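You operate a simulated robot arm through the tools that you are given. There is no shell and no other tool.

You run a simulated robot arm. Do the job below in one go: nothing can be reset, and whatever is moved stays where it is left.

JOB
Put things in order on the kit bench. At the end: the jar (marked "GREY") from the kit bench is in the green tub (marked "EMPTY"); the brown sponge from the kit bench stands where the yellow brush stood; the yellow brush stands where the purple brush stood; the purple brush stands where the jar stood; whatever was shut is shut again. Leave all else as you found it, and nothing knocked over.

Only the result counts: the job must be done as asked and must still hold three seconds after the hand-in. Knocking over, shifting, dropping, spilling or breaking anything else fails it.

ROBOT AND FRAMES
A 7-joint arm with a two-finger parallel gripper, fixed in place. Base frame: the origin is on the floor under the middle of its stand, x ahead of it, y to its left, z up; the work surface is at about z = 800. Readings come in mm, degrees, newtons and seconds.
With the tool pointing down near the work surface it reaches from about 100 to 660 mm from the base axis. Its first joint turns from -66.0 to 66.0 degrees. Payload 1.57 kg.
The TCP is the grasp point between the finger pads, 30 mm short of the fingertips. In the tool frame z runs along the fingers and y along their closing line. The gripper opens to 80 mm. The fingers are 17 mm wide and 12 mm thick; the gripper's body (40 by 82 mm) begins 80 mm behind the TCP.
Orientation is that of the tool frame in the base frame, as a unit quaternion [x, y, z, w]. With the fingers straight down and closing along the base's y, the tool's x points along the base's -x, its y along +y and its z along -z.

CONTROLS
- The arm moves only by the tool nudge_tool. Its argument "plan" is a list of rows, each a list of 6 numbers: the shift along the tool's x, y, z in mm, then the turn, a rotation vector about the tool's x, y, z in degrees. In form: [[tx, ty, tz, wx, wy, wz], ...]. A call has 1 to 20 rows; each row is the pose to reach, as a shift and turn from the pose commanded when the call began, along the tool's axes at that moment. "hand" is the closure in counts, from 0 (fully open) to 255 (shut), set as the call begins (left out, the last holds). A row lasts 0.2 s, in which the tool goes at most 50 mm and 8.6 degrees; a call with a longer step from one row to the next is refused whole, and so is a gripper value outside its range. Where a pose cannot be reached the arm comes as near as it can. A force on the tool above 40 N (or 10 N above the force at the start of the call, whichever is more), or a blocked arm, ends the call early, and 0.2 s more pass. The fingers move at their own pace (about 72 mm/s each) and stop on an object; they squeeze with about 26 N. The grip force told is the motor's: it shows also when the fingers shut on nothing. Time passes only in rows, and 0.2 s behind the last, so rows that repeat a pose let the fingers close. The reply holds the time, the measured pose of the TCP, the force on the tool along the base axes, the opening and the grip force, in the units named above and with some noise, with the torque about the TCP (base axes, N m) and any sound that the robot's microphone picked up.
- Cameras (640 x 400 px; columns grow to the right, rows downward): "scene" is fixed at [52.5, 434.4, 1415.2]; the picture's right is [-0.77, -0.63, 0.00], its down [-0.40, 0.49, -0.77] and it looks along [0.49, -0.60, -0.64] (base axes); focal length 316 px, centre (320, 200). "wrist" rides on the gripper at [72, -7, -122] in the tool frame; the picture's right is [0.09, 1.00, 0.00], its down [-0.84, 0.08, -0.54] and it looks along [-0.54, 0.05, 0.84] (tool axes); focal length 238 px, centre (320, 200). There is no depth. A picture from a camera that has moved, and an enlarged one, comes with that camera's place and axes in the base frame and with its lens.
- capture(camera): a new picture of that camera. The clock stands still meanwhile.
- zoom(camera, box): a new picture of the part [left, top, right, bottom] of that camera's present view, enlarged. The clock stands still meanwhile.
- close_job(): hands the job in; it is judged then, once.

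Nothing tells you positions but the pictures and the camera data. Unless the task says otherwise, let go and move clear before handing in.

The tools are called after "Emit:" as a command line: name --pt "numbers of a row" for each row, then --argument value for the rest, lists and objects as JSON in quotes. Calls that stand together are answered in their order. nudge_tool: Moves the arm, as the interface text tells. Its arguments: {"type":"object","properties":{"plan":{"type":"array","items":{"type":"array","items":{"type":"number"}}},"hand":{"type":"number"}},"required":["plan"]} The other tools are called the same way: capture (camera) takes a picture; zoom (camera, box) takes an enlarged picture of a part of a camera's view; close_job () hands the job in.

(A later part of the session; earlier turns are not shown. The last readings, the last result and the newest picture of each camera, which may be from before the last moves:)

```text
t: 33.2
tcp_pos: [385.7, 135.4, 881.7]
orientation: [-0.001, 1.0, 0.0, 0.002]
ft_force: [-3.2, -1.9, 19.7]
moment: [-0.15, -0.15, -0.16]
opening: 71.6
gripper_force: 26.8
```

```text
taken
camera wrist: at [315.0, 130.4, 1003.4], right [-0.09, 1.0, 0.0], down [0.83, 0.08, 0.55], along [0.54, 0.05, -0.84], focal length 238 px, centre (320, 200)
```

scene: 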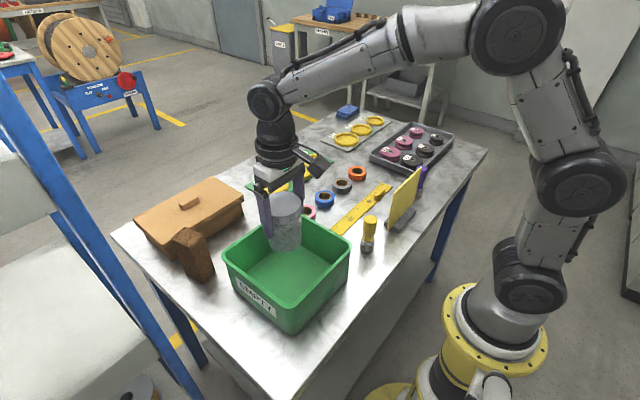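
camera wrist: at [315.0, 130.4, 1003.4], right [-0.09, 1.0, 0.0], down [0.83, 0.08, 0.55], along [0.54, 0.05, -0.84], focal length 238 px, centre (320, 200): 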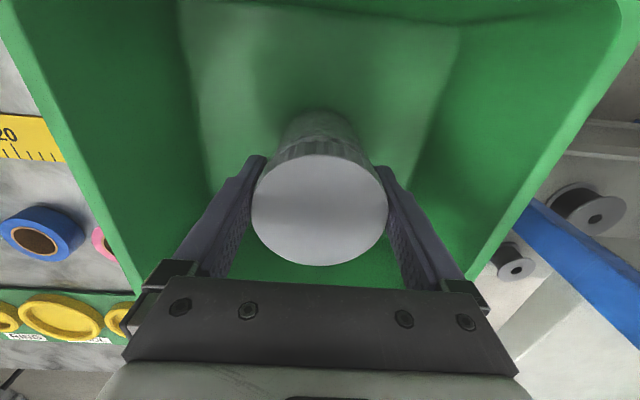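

Emit:
nudge_tool --pt "0 0 -1 0 0 0" --pt "0 0 -1 0 0 0" --hand 255

Emit:
nudge_tool --pt "0 0 0 0 0 0" --pt "0 0 0 0 0 0" --pt "0 0 0 0 0 0" --hand 0

Emit:
capture --camera "wrist"

Emit:
zoom --camera "scene" --box '[210, 180, 370, 340]'

```text
t: 33.8
tcp_pos: [386.1, 136.8, 882.7]
orientation: [0.0, 1.0, 0.0, 0.0]
ft_force: [2.0, 0.4, 6.8]
moment: [0.07, -0.47, -0.01]
opening: 71.1
gripper_force: 26.1
```

```text
t: 34.6
tcp_pos: [386.1, 136.8, 883.6]
orientation: [0.0, 1.0, 0.001, 0.0]
ft_force: [0.1, -0.1, 0.0]
moment: [0.01, 0.01, 0.01]
opening: 79.7
gripper_force: 0.0
```

```text
taken
camera wrist: at [314.1, 130.8, 1004.3], right [-0.09, 1.0, 0.0], down [0.84, 0.08, 0.54], along [0.54, 0.05, -0.84], focal length 238 px, centre (320, 200)
```

wrist: 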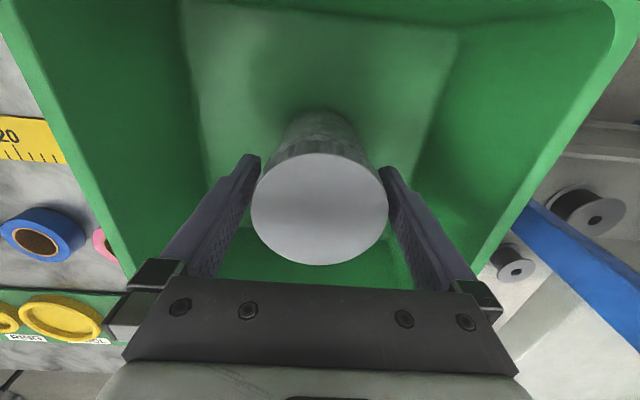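

```text
2.50 times, centred on (290, 260) of scene
camera zoom: at [52.5, 434.4, 1415.2], right [-0.77, -0.63, 0.0], down [-0.4, 0.49, -0.77], along [0.49, -0.6, -0.64], focal length 790 px, centre (395, 50)
```

zoom: 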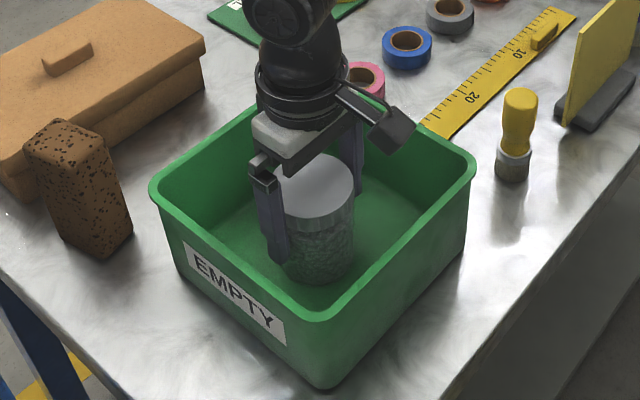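

Emit:
nudge_tool --pt "0 0 -8 0 0 0" --pt "0 0 -20 0 0 0" --pt "0 0 -40 0 0 0" --pt "0 0 -70 0 0 0" --pt "0 0 -100 0 0 0" --pt "0 0 -130 0 0 0" --pt "0 0 -160 0 0 0" --pt "0 0 -170 0 0 0" --hand 0

Emit:
capture --camera "wrist"

Emit:
capture --camera "scene"

```text
t: 36.4
tcp_pos: [384.7, 136.6, 1053.5]
orientation: [0.0, 1.0, 0.0, 0.0]
ft_force: [-0.2, -0.2, -0.2]
moment: [0.02, 0.01, -0.02]
opening: 80.1
gripper_force: 0.0
```

```text
taken
camera wrist: at [313.7, 129.5, 1175.0], right [-0.09, 1.0, 0.0], down [0.84, 0.08, 0.54], along [0.54, 0.05, -0.84], focal length 238 px, centre (320, 200)
```

wrist: 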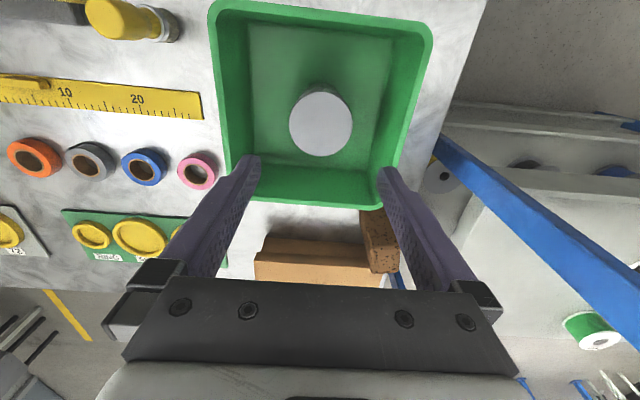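

```text
taken
```

scene: 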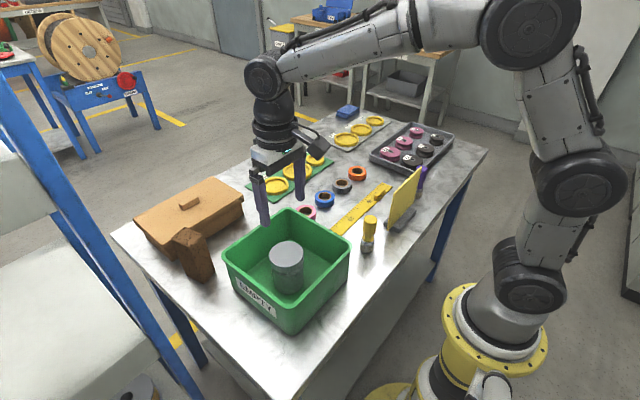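

The jar now stands in the green tub. Next I go to hover above the purple brush, around (308, -350).

Emit:
nudge_tool --pt "3 -15 0 0 0 0" --pt "8 -50 0 0 0 0" --pt "14 -90 0 0 0 0" --pt "20 -130 0 0 0 0" --pt "27 -172 0 0 0 0" --pt "34 -215 0 0 0 0" --pt "41 -258 0 0 0 0" --pt "48 -301 0 0 0 0" --pt "55 -344 0 0 0 0" --pt "62 -387 0 0 0 0" --pt "69 -430 0 0 0 0" --pt "75 -465 0 0 0 0" --pt "77 -487 0 0 0 0" --pt "77 -487 0 0 0 0" --hand 70

Emit:
capture --camera "wrist"

Emit:
capture --camera "scene"

```text
t: 39.4
tcp_pos: [307.5, -351.6, 1051.2]
orientation: [0.0, 1.0, 0.0, 0.0]
ft_force: [0.1, 0.3, -0.2]
moment: [0.01, -0.05, 0.05]
opening: 58.1
gripper_force: 0.0
```

```text
taken
camera wrist: at [236.4, -356.8, 1172.1], right [-0.09, 1.0, 0.0], down [0.84, 0.08, 0.54], along [0.54, 0.05, -0.84], focal length 238 px, centre (320, 200)
```

wrist: 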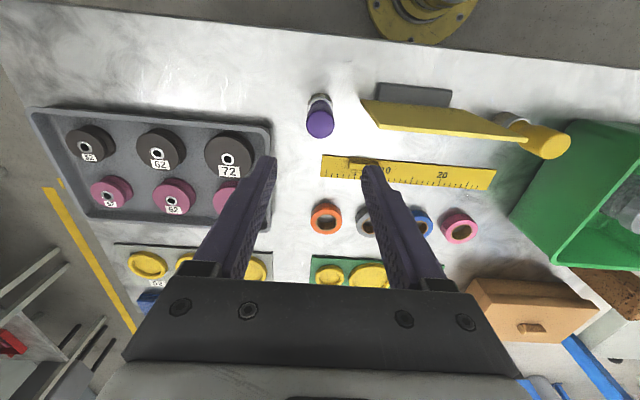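

```text
taken
```

scene: 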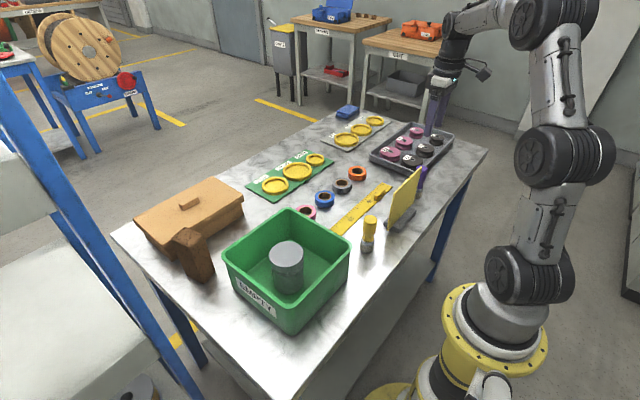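

Emit:
zoom --camera "wrist" --box '[270, 70, 390, 170]'

Emit:
zoom --camera "wrist" --box '[210, 60, 470, 200]'

```text
4.00 times, centred on (330, 120) of wrist
camera zoom: at [236.4, -356.8, 1172.1], right [-0.09, 1.0, 0.0], down [0.84, 0.08, 0.54], along [0.54, 0.05, -0.84], focal length 953 px, centre (280, 520)
```

zoom: 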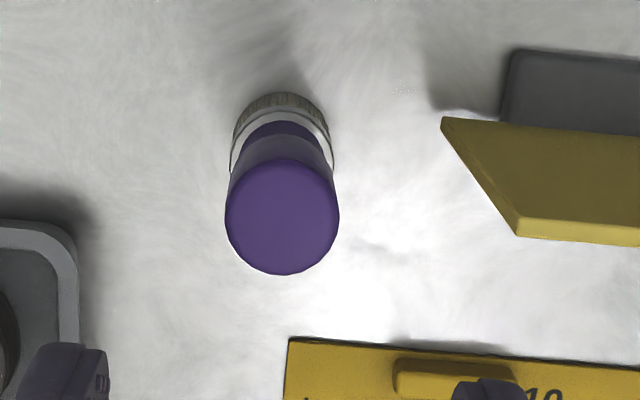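

```text
2.46 times, centred on (340, 130) of wrist
camera zoom: at [236.4, -356.8, 1172.1], right [-0.09, 1.0, 0.0], down [0.84, 0.08, 0.54], along [0.54, 0.05, -0.84], focal length 587 px, centre (271, 372)
```

zoom: 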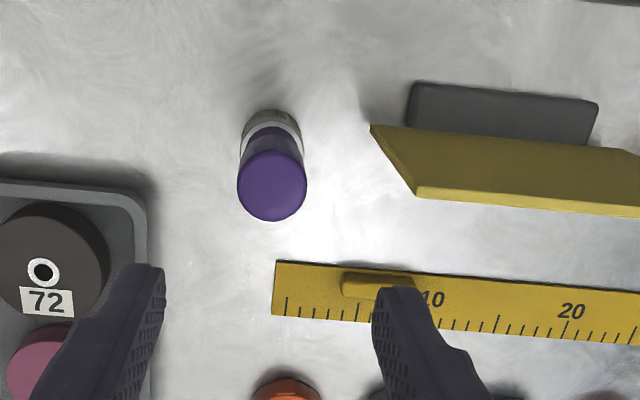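

Emit:
nudge_tool --pt "-1 0 30 0 0 0" --pt "-1 0 60 0 0 0" --pt "-1 0 90 0 0 0" --pt "-1 0 110 0 0 0" --pt "-1 0 125 0 0 0" --pt "-1 0 125 0 0 0" --hand 70

Emit:
capture --camera "wrist"

Emit:
zoom --camera "scene" --box '[340, 90, 500, 220]'

```text
t: 40.8
tcp_pos: [309.1, -349.4, 926.2]
orientation: [0.0, 1.0, -0.001, 0.001]
ft_force: [-0.1, 0.6, -0.8]
moment: [0.01, -0.02, 0.01]
opening: 58.0
gripper_force: 0.1
```

```text
taken
camera wrist: at [237.7, -355.7, 1047.6], right [-0.09, 1.0, 0.0], down [0.84, 0.08, 0.54], along [0.54, 0.05, -0.84], focal length 238 px, centre (320, 200)
```

wrist: 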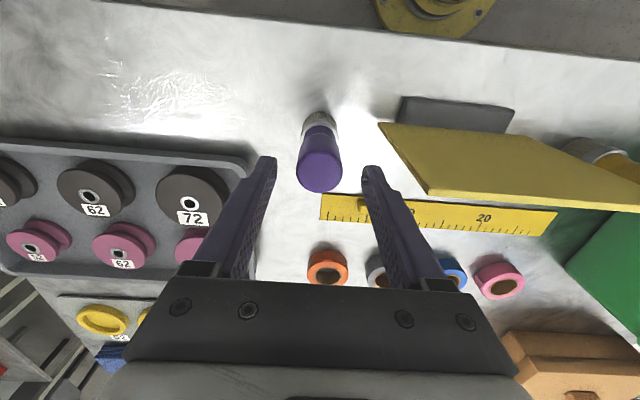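

```text
3.08 times, centred on (420, 155) of scene
camera zoom: at [52.5, 434.4, 1415.2], right [-0.77, -0.63, 0.0], down [-0.4, 0.49, -0.77], along [0.49, -0.6, -0.64], focal length 973 px, centre (12, 338)
```

zoom: 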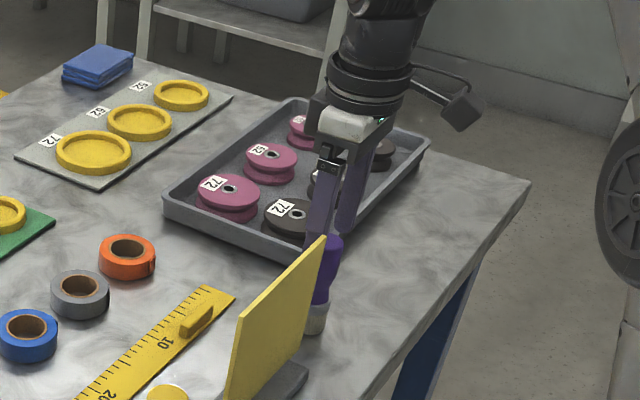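

Emit:
nudge_tool --pt "0 -1 15 0 0 0" --pt "0 -1 30 0 0 0" --pt "0 -1 42 0 0 0" --pt "0 -1 48 0 0 0" --pt "0 -1 48 0 0 0" --hand 70

Emit:
capture --camera "wrist"

Emit:
zoom --camera "scene" --box '[370, 110, 470, 220]'

```text
t: 42.0
tcp_pos: [309.1, -352.3, 876.8]
orientation: [-0.001, 1.0, 0.0, 0.0]
ft_force: [-0.1, -0.4, -0.4]
moment: [0.01, 0.03, 0.0]
opening: 57.9
gripper_force: 0.0
```

```text
taken
camera wrist: at [237.5, -358.3, 999.3], right [-0.09, 1.0, 0.0], down [0.84, 0.08, 0.54], along [0.54, 0.05, -0.84], focal length 238 px, centre (320, 200)
```

wrist: 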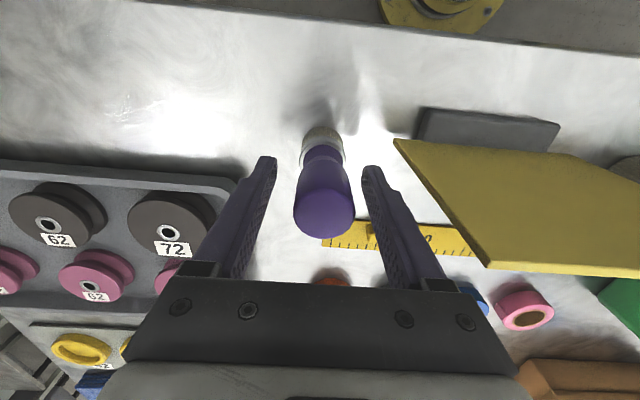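

```text
3.64 times, centred on (420, 165) of scene
camera zoom: at [52.5, 434.4, 1415.2], right [-0.77, -0.63, 0.0], down [-0.4, 0.49, -0.77], along [0.49, -0.6, -0.64], focal length 1150 px, centre (-44, 327)
```

zoom: 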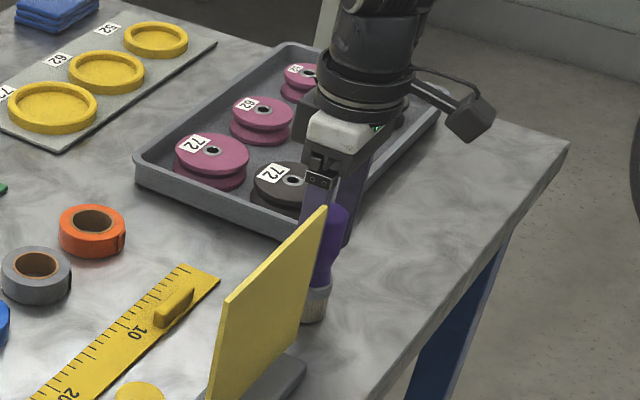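

Emit:
nudge_tool --pt "0 1.5 0 0 0 0" --pt "0 1.5 0 0 0 0" --hand 70

Emit:
nudge_tool --pt "0 0 0 0 0 0" --pt "0 0 0 0 0 0" --pt "0 0 0 0 0 0" --pt "0 0 0 0 0 0" --hand 255

Emit:
capture --camera "wrist"

Emit:
nudge_tool --pt "0 0 -2 0 0 0" --pt "0 0 -4 0 0 0" --pt "0 0 -7 0 0 0" --pt "0 0 -10 0 0 0" --hand 255

Emit:
capture --camera "wrist"

Emit:
zoom --camera "scene" --box '[370, 110, 470, 220]'

```text
t: 42.6
tcp_pos: [308.9, -351.9, 877.1]
orientation: [0.0, 1.0, 0.0, 0.0]
ft_force: [0.5, 0.4, 0.0]
moment: [-0.01, 0.01, 0.0]
opening: 58.2
gripper_force: 0.0
```

```text
t: 43.6
tcp_pos: [309.4, -351.7, 878.3]
orientation: [0.0, 1.0, 0.0, 0.0]
ft_force: [0.3, -1.4, 0.0]
moment: [-0.02, 0.01, 0.01]
opening: 31.5
gripper_force: 26.0
```

```text
taken
camera wrist: at [237.6, -357.2, 999.4], right [-0.09, 1.0, 0.0], down [0.84, 0.08, 0.54], along [0.54, 0.05, -0.84], focal length 238 px, centre (320, 200)
```

wrist: 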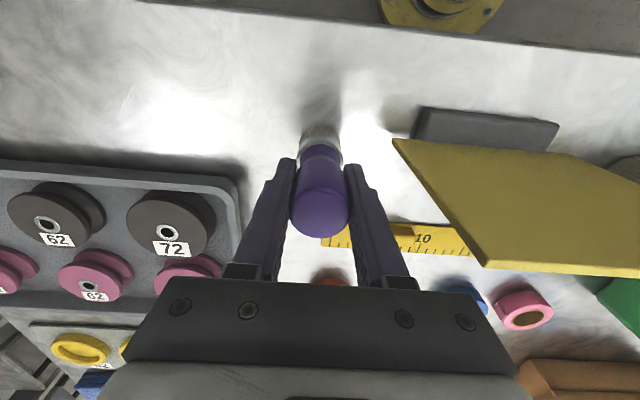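

```text
t: 44.6
tcp_pos: [309.6, -350.2, 888.7]
orientation: [0.0, 1.0, -0.001, 0.0]
ft_force: [0.4, 0.4, -0.3]
moment: [-0.01, -0.01, 0.0]
opening: 31.6
gripper_force: 26.1
```

```text
taken
camera wrist: at [238.9, -356.4, 1010.3], right [-0.09, 1.0, 0.0], down [0.84, 0.08, 0.54], along [0.54, 0.05, -0.84], focal length 238 px, centre (320, 200)
```

wrist: 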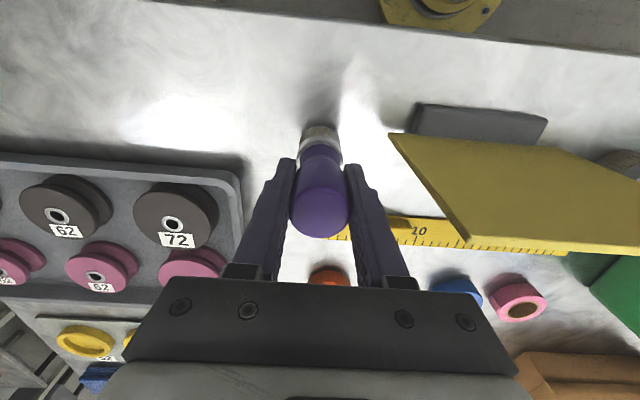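

```text
3.64 times, centred on (420, 165) of scene
camera zoom: at [52.5, 434.4, 1415.2], right [-0.77, -0.63, 0.0], down [-0.4, 0.49, -0.77], along [0.49, -0.6, -0.64], focal length 1150 px, centre (-44, 327)
```

zoom: 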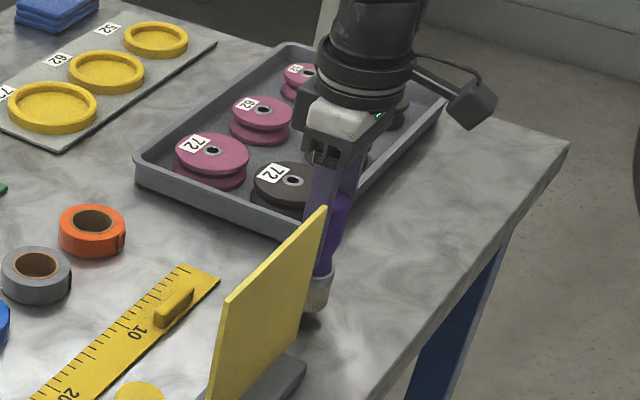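

Emit:
nudge_tool --pt "0 0 -5 0 0 0" --pt "0 0 -12 0 0 0" --pt "0 0 -22 0 0 0" --pt "0 0 -34 0 0 0" --pt "0 0 -46 0 0 0" --pt "0 0 -58 0 0 0" --pt "0 0 -70 0 0 0" --pt "0 0 -82 0 0 0" --pt "0 0 -94 0 0 0" --pt "0 0 -106 0 0 0" --pt "0 0 -118 0 0 0" --pt "0 0 -130 0 0 0" --pt "0 0 -141 0 0 0" --pt "0 0 -150 0 0 0" --pt "0 0 -157 0 0 0" --pt "0 0 -162 0 0 0" --hand 255

Emit:
capture --camera "wrist"

Emit:
zoom --camera "scene" --box '[340, 40, 500, 220]'

```text
t: 48.0
tcp_pos: [308.2, -350.3, 1050.9]
orientation: [0.0, 1.0, 0.0, 0.0]
ft_force: [0.3, -0.5, -0.4]
moment: [0.01, -0.04, -0.01]
opening: 31.6
gripper_force: 25.7
```

```text
taken
camera wrist: at [237.6, -356.3, 1172.6], right [-0.09, 1.0, 0.0], down [0.84, 0.08, 0.54], along [0.54, 0.05, -0.84], focal length 238 px, centre (320, 200)
```

wrist: 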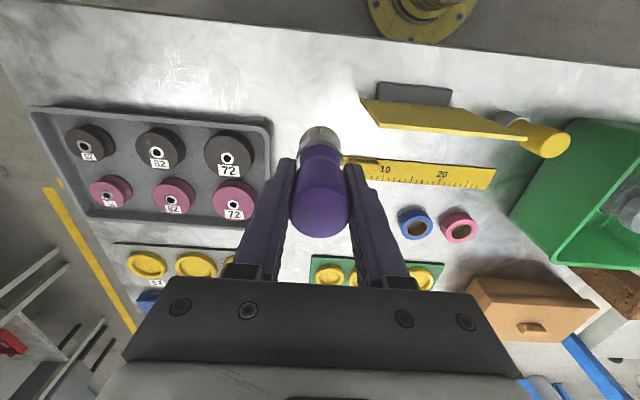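

```text
2.22 times, centred on (420, 130) of scene
camera zoom: at [52.5, 434.4, 1415.2], right [-0.77, -0.63, 0.0], down [-0.4, 0.49, -0.77], along [0.49, -0.6, -0.64], focal length 703 px, centre (98, 356)
```

zoom: 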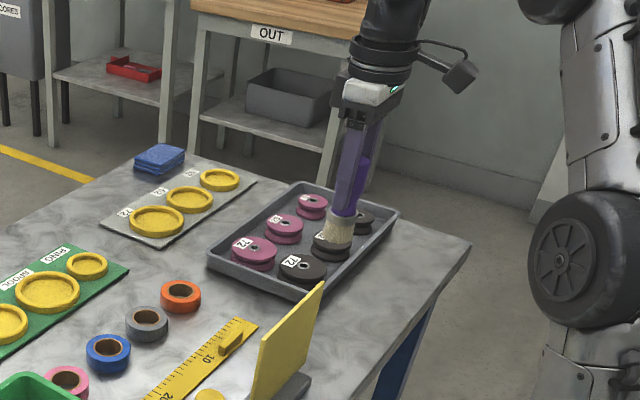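

Emit:
nudge_tool --pt "-5 9 0 0 0 0" --pt "-15 27 0 0 0 0" --pt "-31 55 0 0 0 0" --pt "-49 87 0 0 0 0" --pt "-67 119 0 0 0 0" --pt "-85 151 0 0 0 0" --pt "-103 184 0 0 0 0" --pt "-121 216 0 0 0 0" --pt "-140 248 0 0 0 0" --pt "-158 280 0 0 0 0" --pt "-176 312 0 0 0 0" --pt "-194 345 0 0 0 0" --pt "-212 377 0 0 0 0" --pt "-228 405 0 0 0 0" --pt "-241 428 0 0 0 0" --pt "-250 445 0 0 0 0" --pt "-256 455 0 0 0 0" --pt "-258.7 459.6 0 0 0 0" --pt "-258.7 459.6 0 0 0 0" --hand 255

Emit:
capture --camera "wrist"

Emit:
capture --camera "scene"

```text
t: 52.0
tcp_pos: [567.8, 109.7, 1050.3]
orientation: [0.0, 1.0, 0.0, 0.0]
ft_force: [0.0, 0.6, -0.3]
moment: [0.02, -0.06, -0.04]
opening: 31.3
gripper_force: 25.5
```

```text
taken
camera wrist: at [496.2, 103.6, 1172.6], right [-0.09, 1.0, 0.0], down [0.84, 0.08, 0.54], along [0.54, 0.05, -0.84], focal length 238 px, centre (320, 200)
```

wrist: 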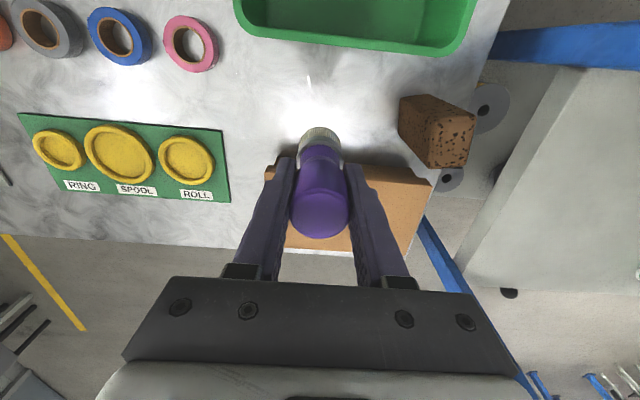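

```text
taken
```

scene: 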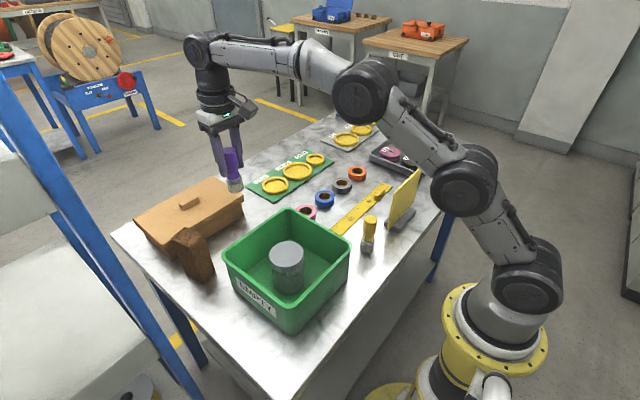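

Emit:
nudge_tool --pt "0 0 4 0 0 0" --pt "0 0 11 0 0 0" --pt "0 0 20 0 0 0" --pt "0 0 31 0 0 0" --pt "0 0 42 0 0 0" --pt "0 0 53 0 0 0" --pt "0 0 64 0 0 0" --pt "0 0 75 0 0 0" --pt "0 0 86 0 0 0" --pt "0 0 97 0 0 0" --pt "0 0 108 0 0 0" --pt "0 0 119 0 0 0" --pt "0 0 130 0 0 0" --pt "0 0 140 0 0 0" --pt "0 0 149 0 0 0" --pt "0 0 156 0 0 0" --pt "0 0 161 0 0 0" --pt "0 0 165 0 0 0" --pt "0 0 167 0 0 0" --pt "0 0 167 0 0 0" --hand 255

Emit:
capture --camera "wrist"

Emit:
zoom --camera "scene" --box '[170, 140, 300, 250]'

```text
t: 56.2
tcp_pos: [567.1, 110.5, 884.5]
orientation: [0.0, 1.0, 0.0, 0.0]
ft_force: [0.7, -0.3, -0.7]
moment: [0.01, -0.02, 0.0]
opening: 31.4
gripper_force: 25.8
```

```text
taken
camera wrist: at [495.9, 103.7, 1006.4], right [-0.09, 1.0, 0.0], down [0.84, 0.08, 0.54], along [0.54, 0.05, -0.84], focal length 238 px, centre (320, 200)
```

wrist: 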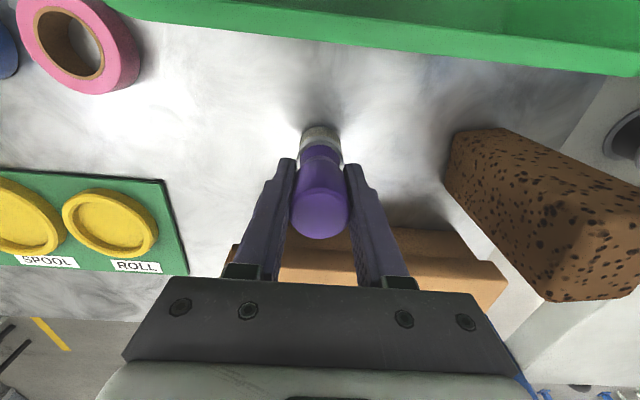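

```text
3.64 times, centred on (235, 195) of scene
camera zoom: at [52.5, 434.4, 1415.2], right [-0.77, -0.63, 0.0], down [-0.4, 0.49, -0.77], along [0.49, -0.6, -0.64], focal length 1150 px, centre (629, 218)
```

zoom: 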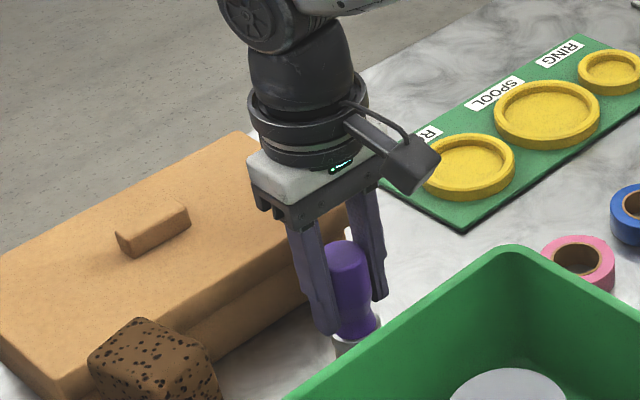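

Emit:
nudge_tool --pt "0 0 2 0 0 0" --pt "0 0 4 0 0 0" --pt "0 0 5 0 0 0" --hand 255

Emit:
nudge_tool --pt "0 0 1 0 0 0" --pt "0 0 1 0 0 0" --hand 255

Emit:
nudge_tool --pt "0 0 1 0 0 0" --pt "0 0 1 0 0 0" --hand 255

```text
t: 57.0
tcp_pos: [567.2, 109.0, 879.8]
orientation: [0.0, 1.0, 0.0, 0.0]
ft_force: [-0.1, -0.5, -1.0]
moment: [0.0, 0.0, 0.01]
opening: 31.5
gripper_force: 26.1
```

```text
t: 57.6
tcp_pos: [568.7, 109.7, 878.4]
orientation: [0.0, 1.0, 0.0, -0.001]
ft_force: [0.3, 0.8, 0.1]
moment: [-0.04, 0.01, -0.02]
opening: 31.3
gripper_force: 26.0
```

```text
t: 58.2
tcp_pos: [568.3, 109.7, 877.7]
orientation: [0.0, 1.0, 0.0, 0.001]
ft_force: [-0.3, -0.1, 0.7]
moment: [-0.04, 0.07, -0.04]
opening: 31.4
gripper_force: 25.9
```

Emit:
nudge_tool --pt "0 0 1 0 0 0" --pt "0 0 1 0 0 0" --hand 255

Emit:
capture --camera "wrist"

```text
t: 58.8
tcp_pos: [567.8, 109.1, 877.8]
orientation: [0.0, 1.0, 0.0, 0.0]
ft_force: [-3.2, 0.0, 8.5]
moment: [0.02, 0.22, -0.04]
opening: 31.0
gripper_force: 26.2
```

```text
taken
camera wrist: at [496.5, 103.5, 999.3], right [-0.09, 1.0, 0.0], down [0.84, 0.08, 0.54], along [0.54, 0.05, -0.84], focal length 238 px, centre (320, 200)
```

wrist: 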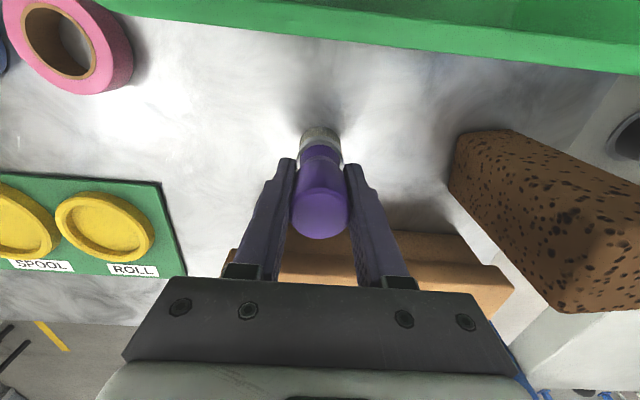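

Emit:
nudge_tool --pt "0 0 -0.7 0 0 0" --pt "0 0 -0.7 0 0 0" --hand 255

Emit:
nudge_tool --pt "0 0 0 0 0 0" --pt "0 0 0 0 0 0" --pt "0 0 0 0 0 0" --hand 70

Emit:
capture --camera "wrist"

Emit:
zoom --camera "scene" --box '[170, 140, 300, 250]'

```text
t: 59.4
tcp_pos: [567.6, 109.6, 877.4]
orientation: [0.0, 1.0, 0.001, 0.002]
ft_force: [1.2, -3.0, 8.9]
moment: [-0.17, -0.06, 0.0]
opening: 31.2
gripper_force: 26.1
```

```text
t: 60.2
tcp_pos: [566.0, 109.8, 876.9]
orientation: [0.0, 1.0, 0.0, 0.0]
ft_force: [0.1, -0.3, -0.1]
moment: [-0.03, -0.01, -0.02]
opening: 58.2
gripper_force: 0.1
```

```text
taken
camera wrist: at [495.9, 104.1, 998.4], right [-0.09, 1.0, 0.0], down [0.84, 0.08, 0.54], along [0.54, 0.05, -0.84], focal length 238 px, centre (320, 200)
```

wrist: 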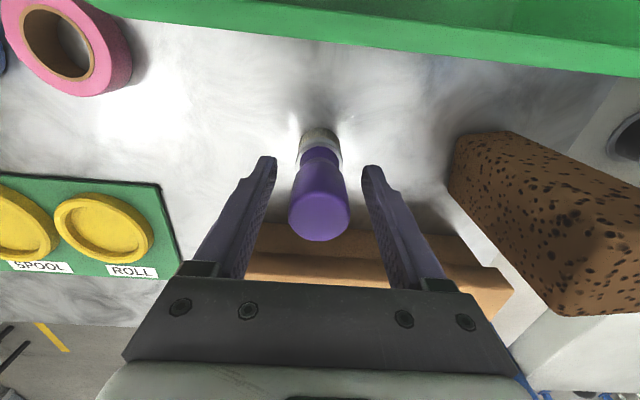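

```text
3.64 times, centred on (235, 195) of scene
camera zoom: at [52.5, 434.4, 1415.2], right [-0.77, -0.63, 0.0], down [-0.4, 0.49, -0.77], along [0.49, -0.6, -0.64], focal length 1150 px, centre (629, 218)
```

zoom: 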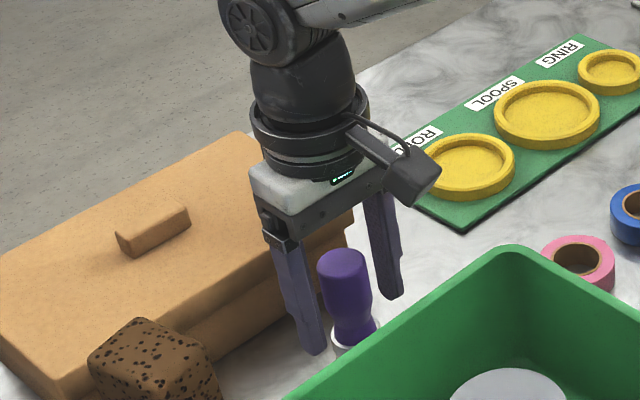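

Emit:
nudge_tool --pt "0 0 -10 0 0 0" --pt "0 0 -30 0 0 0" --pt "0 0 -60 0 0 0" --pt "0 0 -95 0 0 0" --pt "0 0 -130 0 0 0" --pt "0 0 -160 0 0 0" --pt "0 0 -174 0 0 0" --pt "0 0 -174 0 0 0" --hand 70

Emit:
zoom --camera "wrist" --box '[250, 60, 480, 200]'

Emit:
capture --camera "scene"

```text
t: 62.0
tcp_pos: [568.2, 108.8, 1049.9]
orientation: [0.001, 1.0, 0.0, 0.0]
ft_force: [0.0, 0.2, -0.2]
moment: [-0.03, 0.0, 0.03]
opening: 57.9
gripper_force: 0.0
```

```text
2.78 times, centred on (365, 130) of wrist
camera zoom: at [497.9, 102.3, 1171.9], right [-0.09, 1.0, 0.0], down [0.84, 0.08, 0.54], along [0.54, 0.05, -0.84], focal length 663 px, centre (195, 395)
```

zoom: 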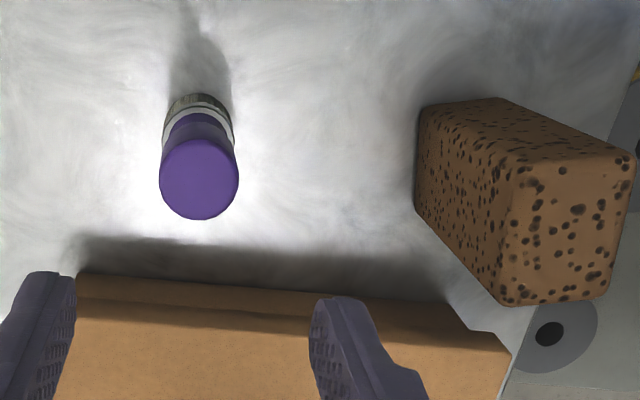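

```text
taken
```

scene: 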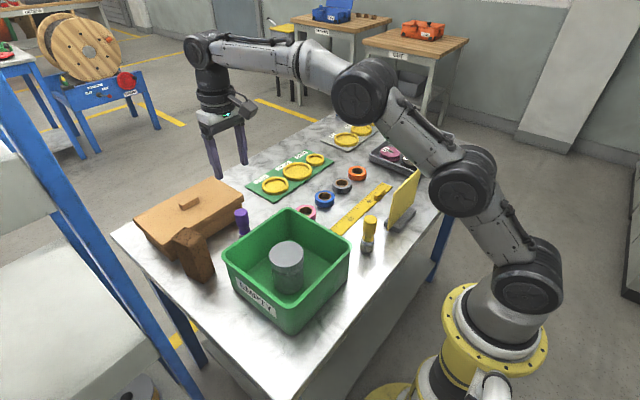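

Emit:
nudge_tool --pt "10 -7 0 0 0 0" --pt "35 -24 0 0 0 0" --pt "65 -44 0 0 0 0" --pt "98 -67 0 0 0 0" --pt "131 -89 0 0 0 0" --pt "164 -112 0 0 0 0" --pt "197 -135 0 0 0 0" --pt "228 -156 0 0 0 0" --pt "250 -171 0 0 0 0" --pt "261 -178.3 0 0 0 0" --pt "261 -178.3 0 0 0 0" --pt "261 -178.3 0 0 0 0" --hand 70

Emit:
capture --camera "wrist"

Emit:
zoom --camera "wrist" --box '[270, 70, 390, 170]'

Emit:
capture --camera "scene"

```text
t: 64.6
tcp_pos: [307.3, -68.8, 1051.2]
orientation: [0.0, 1.0, 0.0, 0.0]
ft_force: [-0.2, 0.4, -0.4]
moment: [0.01, -0.01, 0.01]
opening: 58.1
gripper_force: 0.0
```

```text
taken
camera wrist: at [235.9, -75.0, 1173.0], right [-0.09, 1.0, 0.0], down [0.84, 0.08, 0.54], along [0.54, 0.05, -0.84], focal length 238 px, centre (320, 200)
```

wrist: 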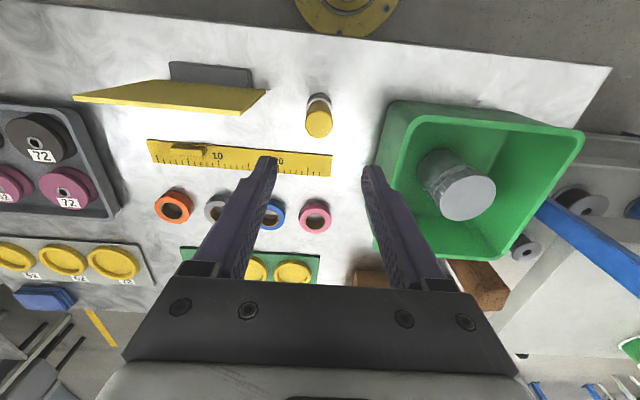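

```text
4.00 times, centred on (330, 120) of wrist
camera zoom: at [235.9, -75.0, 1173.0], right [-0.09, 1.0, 0.0], down [0.84, 0.08, 0.54], along [0.54, 0.05, -0.84], focal length 953 px, centre (280, 520)
```

zoom: 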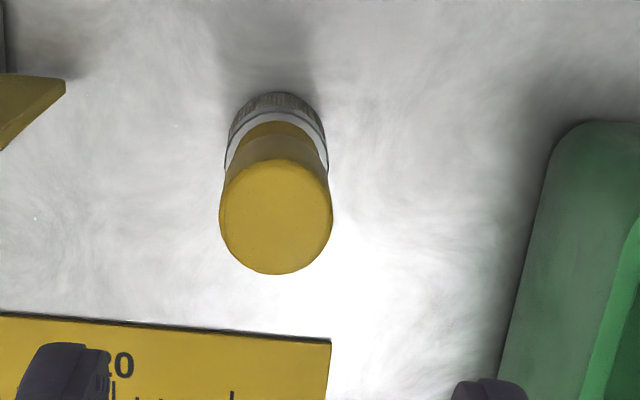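

```text
taken
```

scene: 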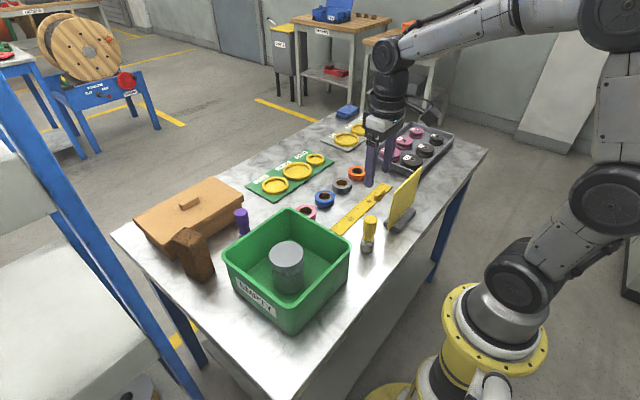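

Emit:
nudge_tool --pt "-1.3 -1.5 25 0 0 0" --pt "-1.3 -1.5 55 0 0 0" --pt "-1.3 -1.5 85 0 0 0" --pt "-1.3 -1.5 110 0 0 0" --pt "-1.3 -1.5 125 0 0 0" --pt "-1.3 -1.5 125 0 0 0" --hand 70

Emit:
capture --camera "wrist"

Emit:
zoom --camera "scene" --box '[300, 140, 460, 270]'

```text
t: 66.0
tcp_pos: [305.6, -68.9, 927.5]
orientation: [-0.001, 1.0, 0.0, 0.0]
ft_force: [1.5, -0.3, 0.6]
moment: [0.0, -0.02, -0.01]
opening: 58.0
gripper_force: 0.1
```

```text
taken
camera wrist: at [235.1, -75.9, 1047.8], right [-0.09, 1.0, 0.0], down [0.84, 0.08, 0.54], along [0.54, 0.05, -0.84], focal length 238 px, centre (320, 200)
```

wrist: 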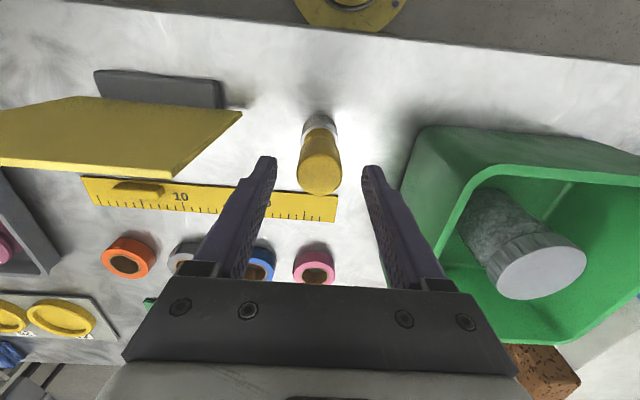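

```text
3.08 times, centred on (380, 205) of scene
camera zoom: at [52.5, 434.4, 1415.2], right [-0.77, -0.63, 0.0], down [-0.4, 0.49, -0.77], along [0.49, -0.6, -0.64], focal length 973 px, centre (135, 185)
```

zoom: 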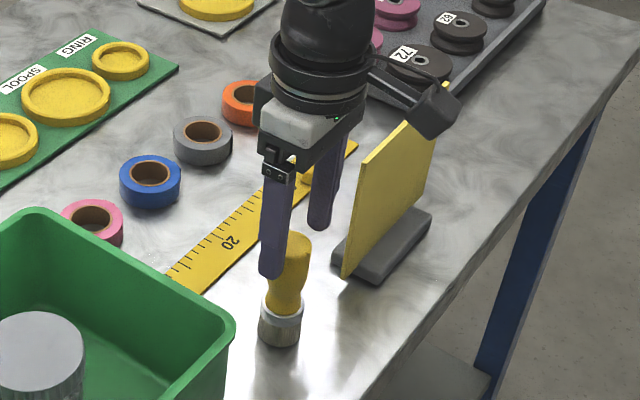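

Emit:
nudge_tool --pt "-2 -0.8 15 0 0 0" --pt "-2 -0.8 30 0 0 0" --pt "-2 -0.8 42 0 0 0" --pt "-2 -0.8 48 0 0 0" --pt "-2 -0.8 48 0 0 0" --hand 70

Emit:
capture --camera "wrist"

```text
t: 67.2
tcp_pos: [309.7, -71.5, 878.5]
orientation: [0.001, 1.0, 0.0, 0.002]
ft_force: [0.3, 0.2, -0.1]
moment: [0.02, 0.0, -0.02]
opening: 58.0
gripper_force: 0.0
```

```text
taken
camera wrist: at [238.0, -76.4, 1000.0], right [-0.09, 1.0, 0.0], down [0.84, 0.08, 0.54], along [0.54, 0.05, -0.84], focal length 238 px, centre (320, 200)
```

wrist: 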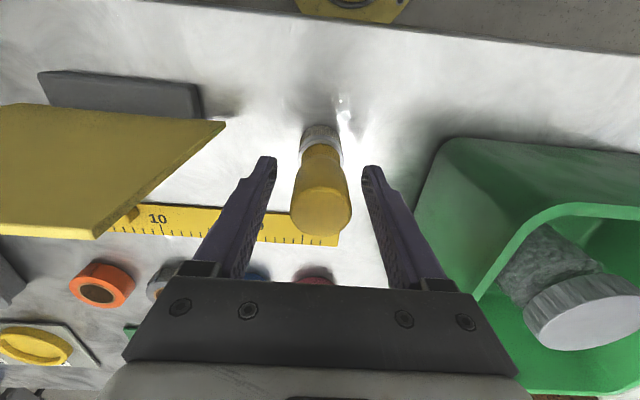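

Emit:
nudge_tool --pt "0 0 0 0 0 0" --pt "0 0 0 0 0 0" --pt "0 0 0 0 0 0" --pt "0 0 0 0 0 0" --hand 255

Emit:
capture --camera "wrist"

Emit:
nudge_tool --pt "0 0 -2 0 0 0" --pt "0 0 -4 0 0 0" --pt "0 0 -7 0 0 0" --pt "0 0 -10 0 0 0" --hand 255

Emit:
capture --camera "wrist"

Emit:
zoom --camera "scene" --box '[300, 140, 460, 270]'

```text
t: 68.2
tcp_pos: [309.2, -69.4, 879.2]
orientation: [0.0, 1.0, 0.0, 0.0]
ft_force: [0.3, -0.4, 0.0]
moment: [0.02, -0.03, 0.0]
opening: 32.0
gripper_force: 25.8
```

```text
taken
camera wrist: at [237.9, -76.4, 1000.2], right [-0.09, 1.0, 0.0], down [0.84, 0.08, 0.54], along [0.54, 0.05, -0.84], focal length 238 px, centre (320, 200)
```

wrist: 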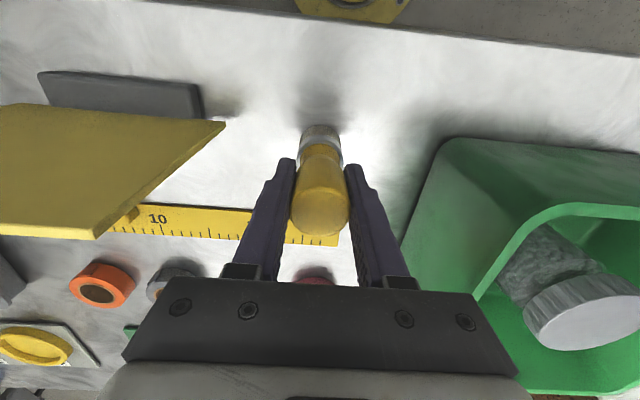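

```text
t: 69.2
tcp_pos: [309.7, -71.9, 887.3]
orientation: [0.0, 1.0, 0.0, 0.0]
ft_force: [-0.3, 0.4, -0.1]
moment: [-0.03, -0.02, -0.02]
opening: 31.3
gripper_force: 26.4
```

```text
taken
camera wrist: at [237.9, -77.0, 1009.9], right [-0.09, 1.0, 0.0], down [0.84, 0.08, 0.54], along [0.54, 0.05, -0.84], focal length 238 px, centre (320, 200)
```

wrist: 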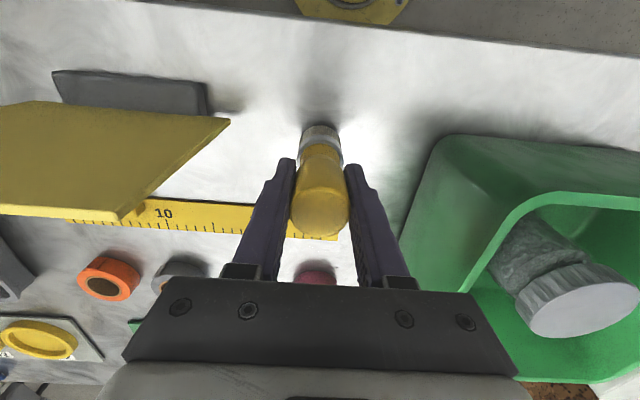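

```text
3.08 times, centred on (380, 205) of scene
camera zoom: at [52.5, 434.4, 1415.2], right [-0.77, -0.63, 0.0], down [-0.4, 0.49, -0.77], along [0.49, -0.6, -0.64], focal length 973 px, centre (135, 185)
```

zoom: 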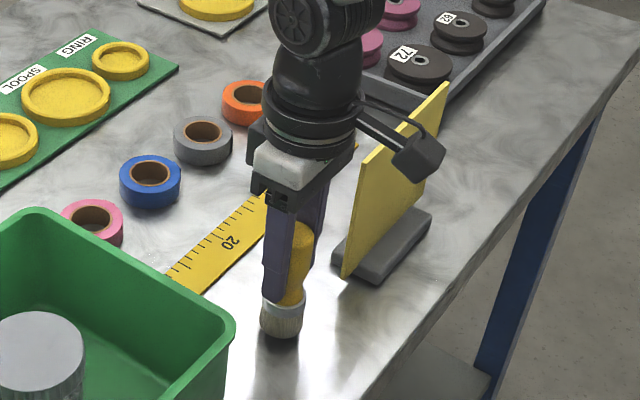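

Emit:
nudge_tool --pt "0 0 -5 0 0 0" --pt "0 0 -12 0 0 0" --pt "0 0 -22 0 0 0" --pt "0 0 -34 0 0 0" --pt "0 0 -46 0 0 0" --pt "0 0 -58 0 0 0" --pt "0 0 -70 0 0 0" --pt "0 0 -82 0 0 0" --pt "0 0 -94 0 0 0" --pt "0 0 -106 0 0 0" --pt "0 0 -118 0 0 0" --pt "0 0 -130 0 0 0" --pt "0 0 -142 0 0 0" --pt "0 0 -153 0 0 0" --pt "0 0 -163 0 0 0" --pt "0 0 -172 0 0 0" --pt "0 0 -179 0 0 0" --pt "0 0 -182 0 0 0" --hand 255

Emit:
capture --camera "wrist"

Emit:
capture --camera "scene"

```text
t: 73.0
tcp_pos: [309.2, -70.7, 1070.7]
orientation: [0.0, 1.0, 0.001, -0.001]
ft_force: [0.1, -0.4, -0.3]
moment: [0.04, 0.05, 0.02]
opening: 31.7
gripper_force: 25.9
```

```text
taken
camera wrist: at [238.1, -76.7, 1191.3], right [-0.09, 1.0, 0.0], down [0.84, 0.08, 0.54], along [0.54, 0.05, -0.84], focal length 238 px, centre (320, 200)
```

wrist: 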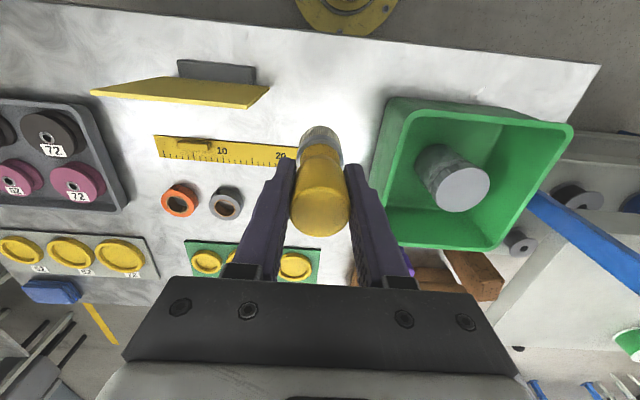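

```text
taken
```

scene: 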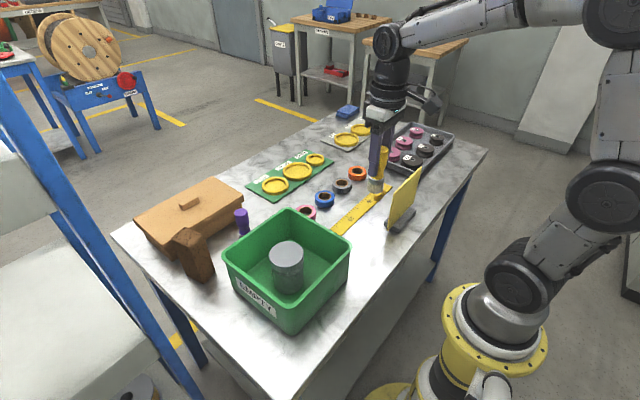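

Emit:
nudge_tool --pt "0 -6 0 0 0 0" --pt "0 -18 0 0 0 0" --pt "0 -36 0 0 0 0" --pt "0 -58 0 0 0 0" --pt "0 -82 0 0 0 0" --pt "0 -106 0 0 0 0" --pt "0 -130 0 0 0 0" --pt "0 -154 0 0 0 0" --pt "0 -178 0 0 0 0" --pt "0 -202 0 0 0 0" --pt "0 -224 0 0 0 0" --pt "0 -244 0 0 0 0" --pt "0 -260 0 0 0 0" --pt "0 -272 0 0 0 0" --pt "0.5 -279 0 0 0 0" --pt "0.5 -280.5 0 0 0 0" --pt "0.5 -280.5 0 0 0 0" --hand 255

Emit:
capture --camera "wrist"

Emit:
capture --camera "scene"

```text
t: 76.6
tcp_pos: [310.3, -350.6, 1069.9]
orientation: [0.0, 1.0, -0.001, 0.0]
ft_force: [-1.0, 0.3, -1.6]
moment: [0.04, 0.03, -0.01]
opening: 31.9
gripper_force: 25.8
```

```text
taken
camera wrist: at [239.0, -356.5, 1191.9], right [-0.09, 1.0, 0.0], down [0.84, 0.08, 0.54], along [0.54, 0.05, -0.84], focal length 238 px, centre (320, 200)
```

wrist: 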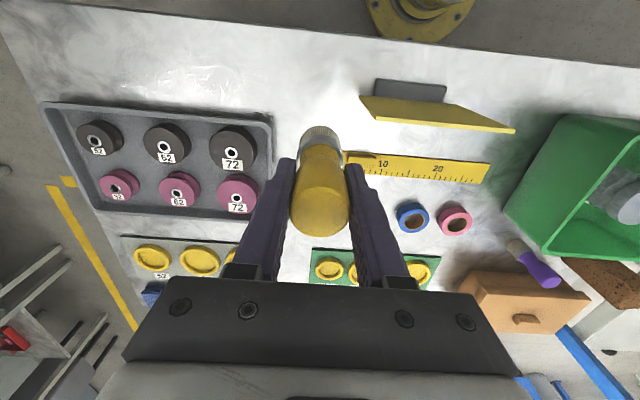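

```text
taken
```

scene: 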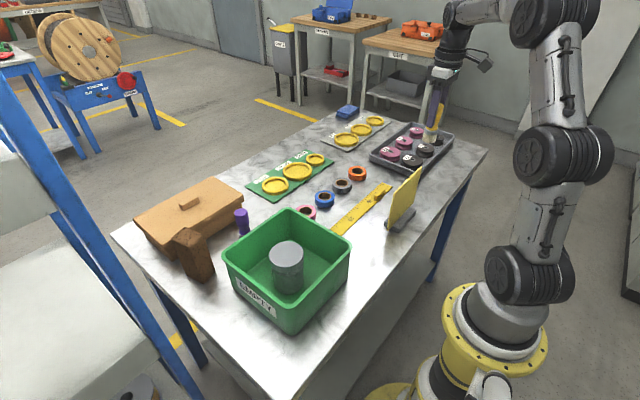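

Emit:
nudge_tool --pt "1.2 -0.5 4 0 0 0" --pt "1.2 -0.5 12 0 0 0" --pt "1.2 -0.5 24 0 0 0" --pt "1.2 -0.5 36 0 0 0" --pt "1.2 -0.5 48 0 0 0" --pt "1.2 -0.5 60 0 0 0" --pt "1.2 -0.5 72 0 0 0" --pt "1.2 -0.5 84 0 0 0" --pt "1.2 -0.5 96 0 0 0" --pt "1.2 -0.5 108 0 0 0" --pt "1.2 -0.5 120 0 0 0" --pt "1.2 -0.5 132 0 0 0" --pt "1.2 -0.5 144 0 0 0" --pt "1.2 -0.5 155 0 0 0" --pt "1.2 -0.5 165 0 0 0" --pt "1.2 -0.5 173 0 0 0" --pt "1.2 -0.5 179 0 0 0" --pt "1.2 -0.5 183 0 0 0" --pt "1.2 -0.5 185 0 0 0" --pt "1.2 -0.5 185 0 0 0" --hand 255

Emit:
capture --camera "wrist"

Emit:
zoom --camera "scene" --box '[370, 110, 470, 220]'

```text
t: 80.8
tcp_pos: [308.8, -350.6, 886.0]
orientation: [0.001, 1.0, 0.001, 0.0]
ft_force: [-0.3, -0.8, -0.5]
moment: [0.04, 0.03, -0.01]
opening: 31.3
gripper_force: 25.8
```

```text
taken
camera wrist: at [237.8, -357.5, 1006.8], right [-0.09, 1.0, 0.0], down [0.84, 0.08, 0.54], along [0.54, 0.05, -0.84], focal length 238 px, centre (320, 200)
```

wrist: 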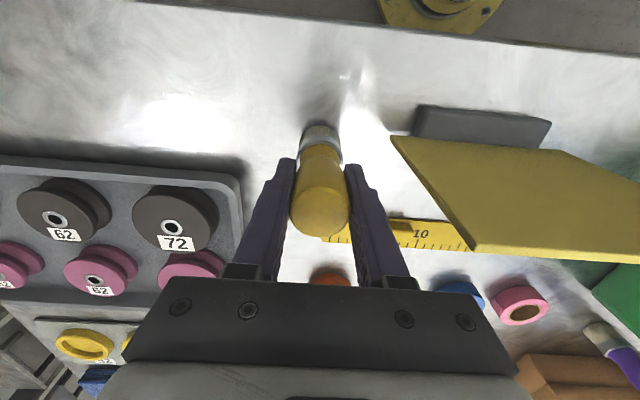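

```text
3.64 times, centred on (420, 165) of scene
camera zoom: at [52.5, 434.3, 1415.2], right [-0.77, -0.63, 0.0], down [-0.4, 0.49, -0.77], along [0.49, -0.6, -0.64], focal length 1150 px, centre (-44, 327)
```

zoom: 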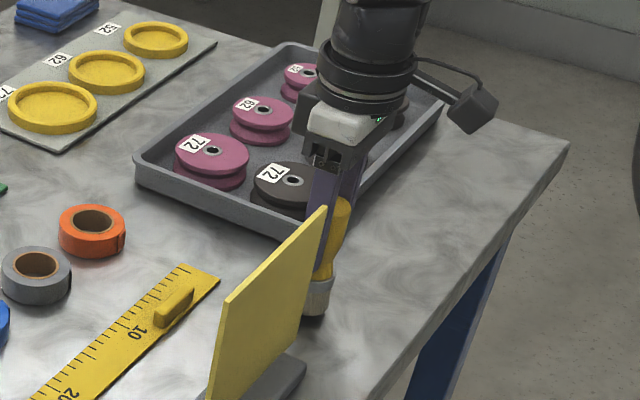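

Emit:
nudge_tool --pt "0 0 2 0 0 0" --pt "0 0 4 0 0 0" --pt "0 0 5 0 0 0" --hand 255

Emit:
nudge_tool --pt "0 0 1 0 0 0" --pt "0 0 1 0 0 0" --hand 255

Emit:
nudge_tool --pt "0 0 1 0 0 0" --pt "0 0 1 0 0 0" --hand 255

```text
t: 81.6
tcp_pos: [308.0, -353.3, 879.4]
orientation: [0.001, 1.0, 0.0, 0.0]
ft_force: [-0.9, 0.3, -1.4]
moment: [0.01, -0.02, 0.04]
opening: 31.6
gripper_force: 26.1
```

```text
t: 82.2
tcp_pos: [308.9, -351.7, 879.1]
orientation: [0.0, 1.0, 0.0, -0.001]
ft_force: [-0.1, 0.2, -0.8]
moment: [0.01, -0.02, 0.0]
opening: 31.7
gripper_force: 25.7
```

```text
t: 82.8
tcp_pos: [309.6, -352.4, 877.0]
orientation: [0.001, 1.0, -0.001, 0.001]
ft_force: [-0.8, 1.4, 7.6]
moment: [0.22, 0.1, -0.01]
opening: 31.7
gripper_force: 26.0
```

Emit:
capture --camera "wrist"

```text
taken
camera wrist: at [237.9, -357.9, 1000.0], right [-0.09, 1.0, 0.0], down [0.84, 0.08, 0.54], along [0.54, 0.05, -0.84], focal length 238 px, centre (320, 200)
```

wrist: 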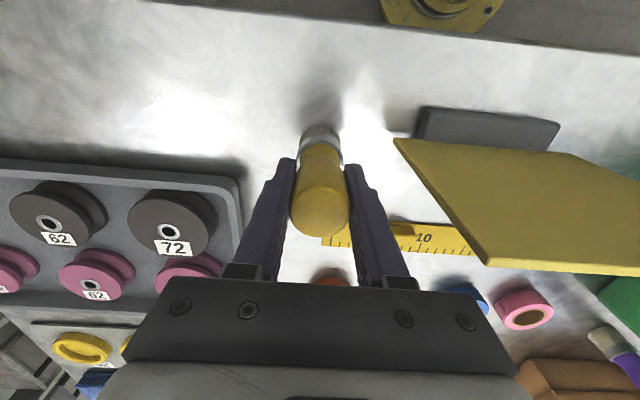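

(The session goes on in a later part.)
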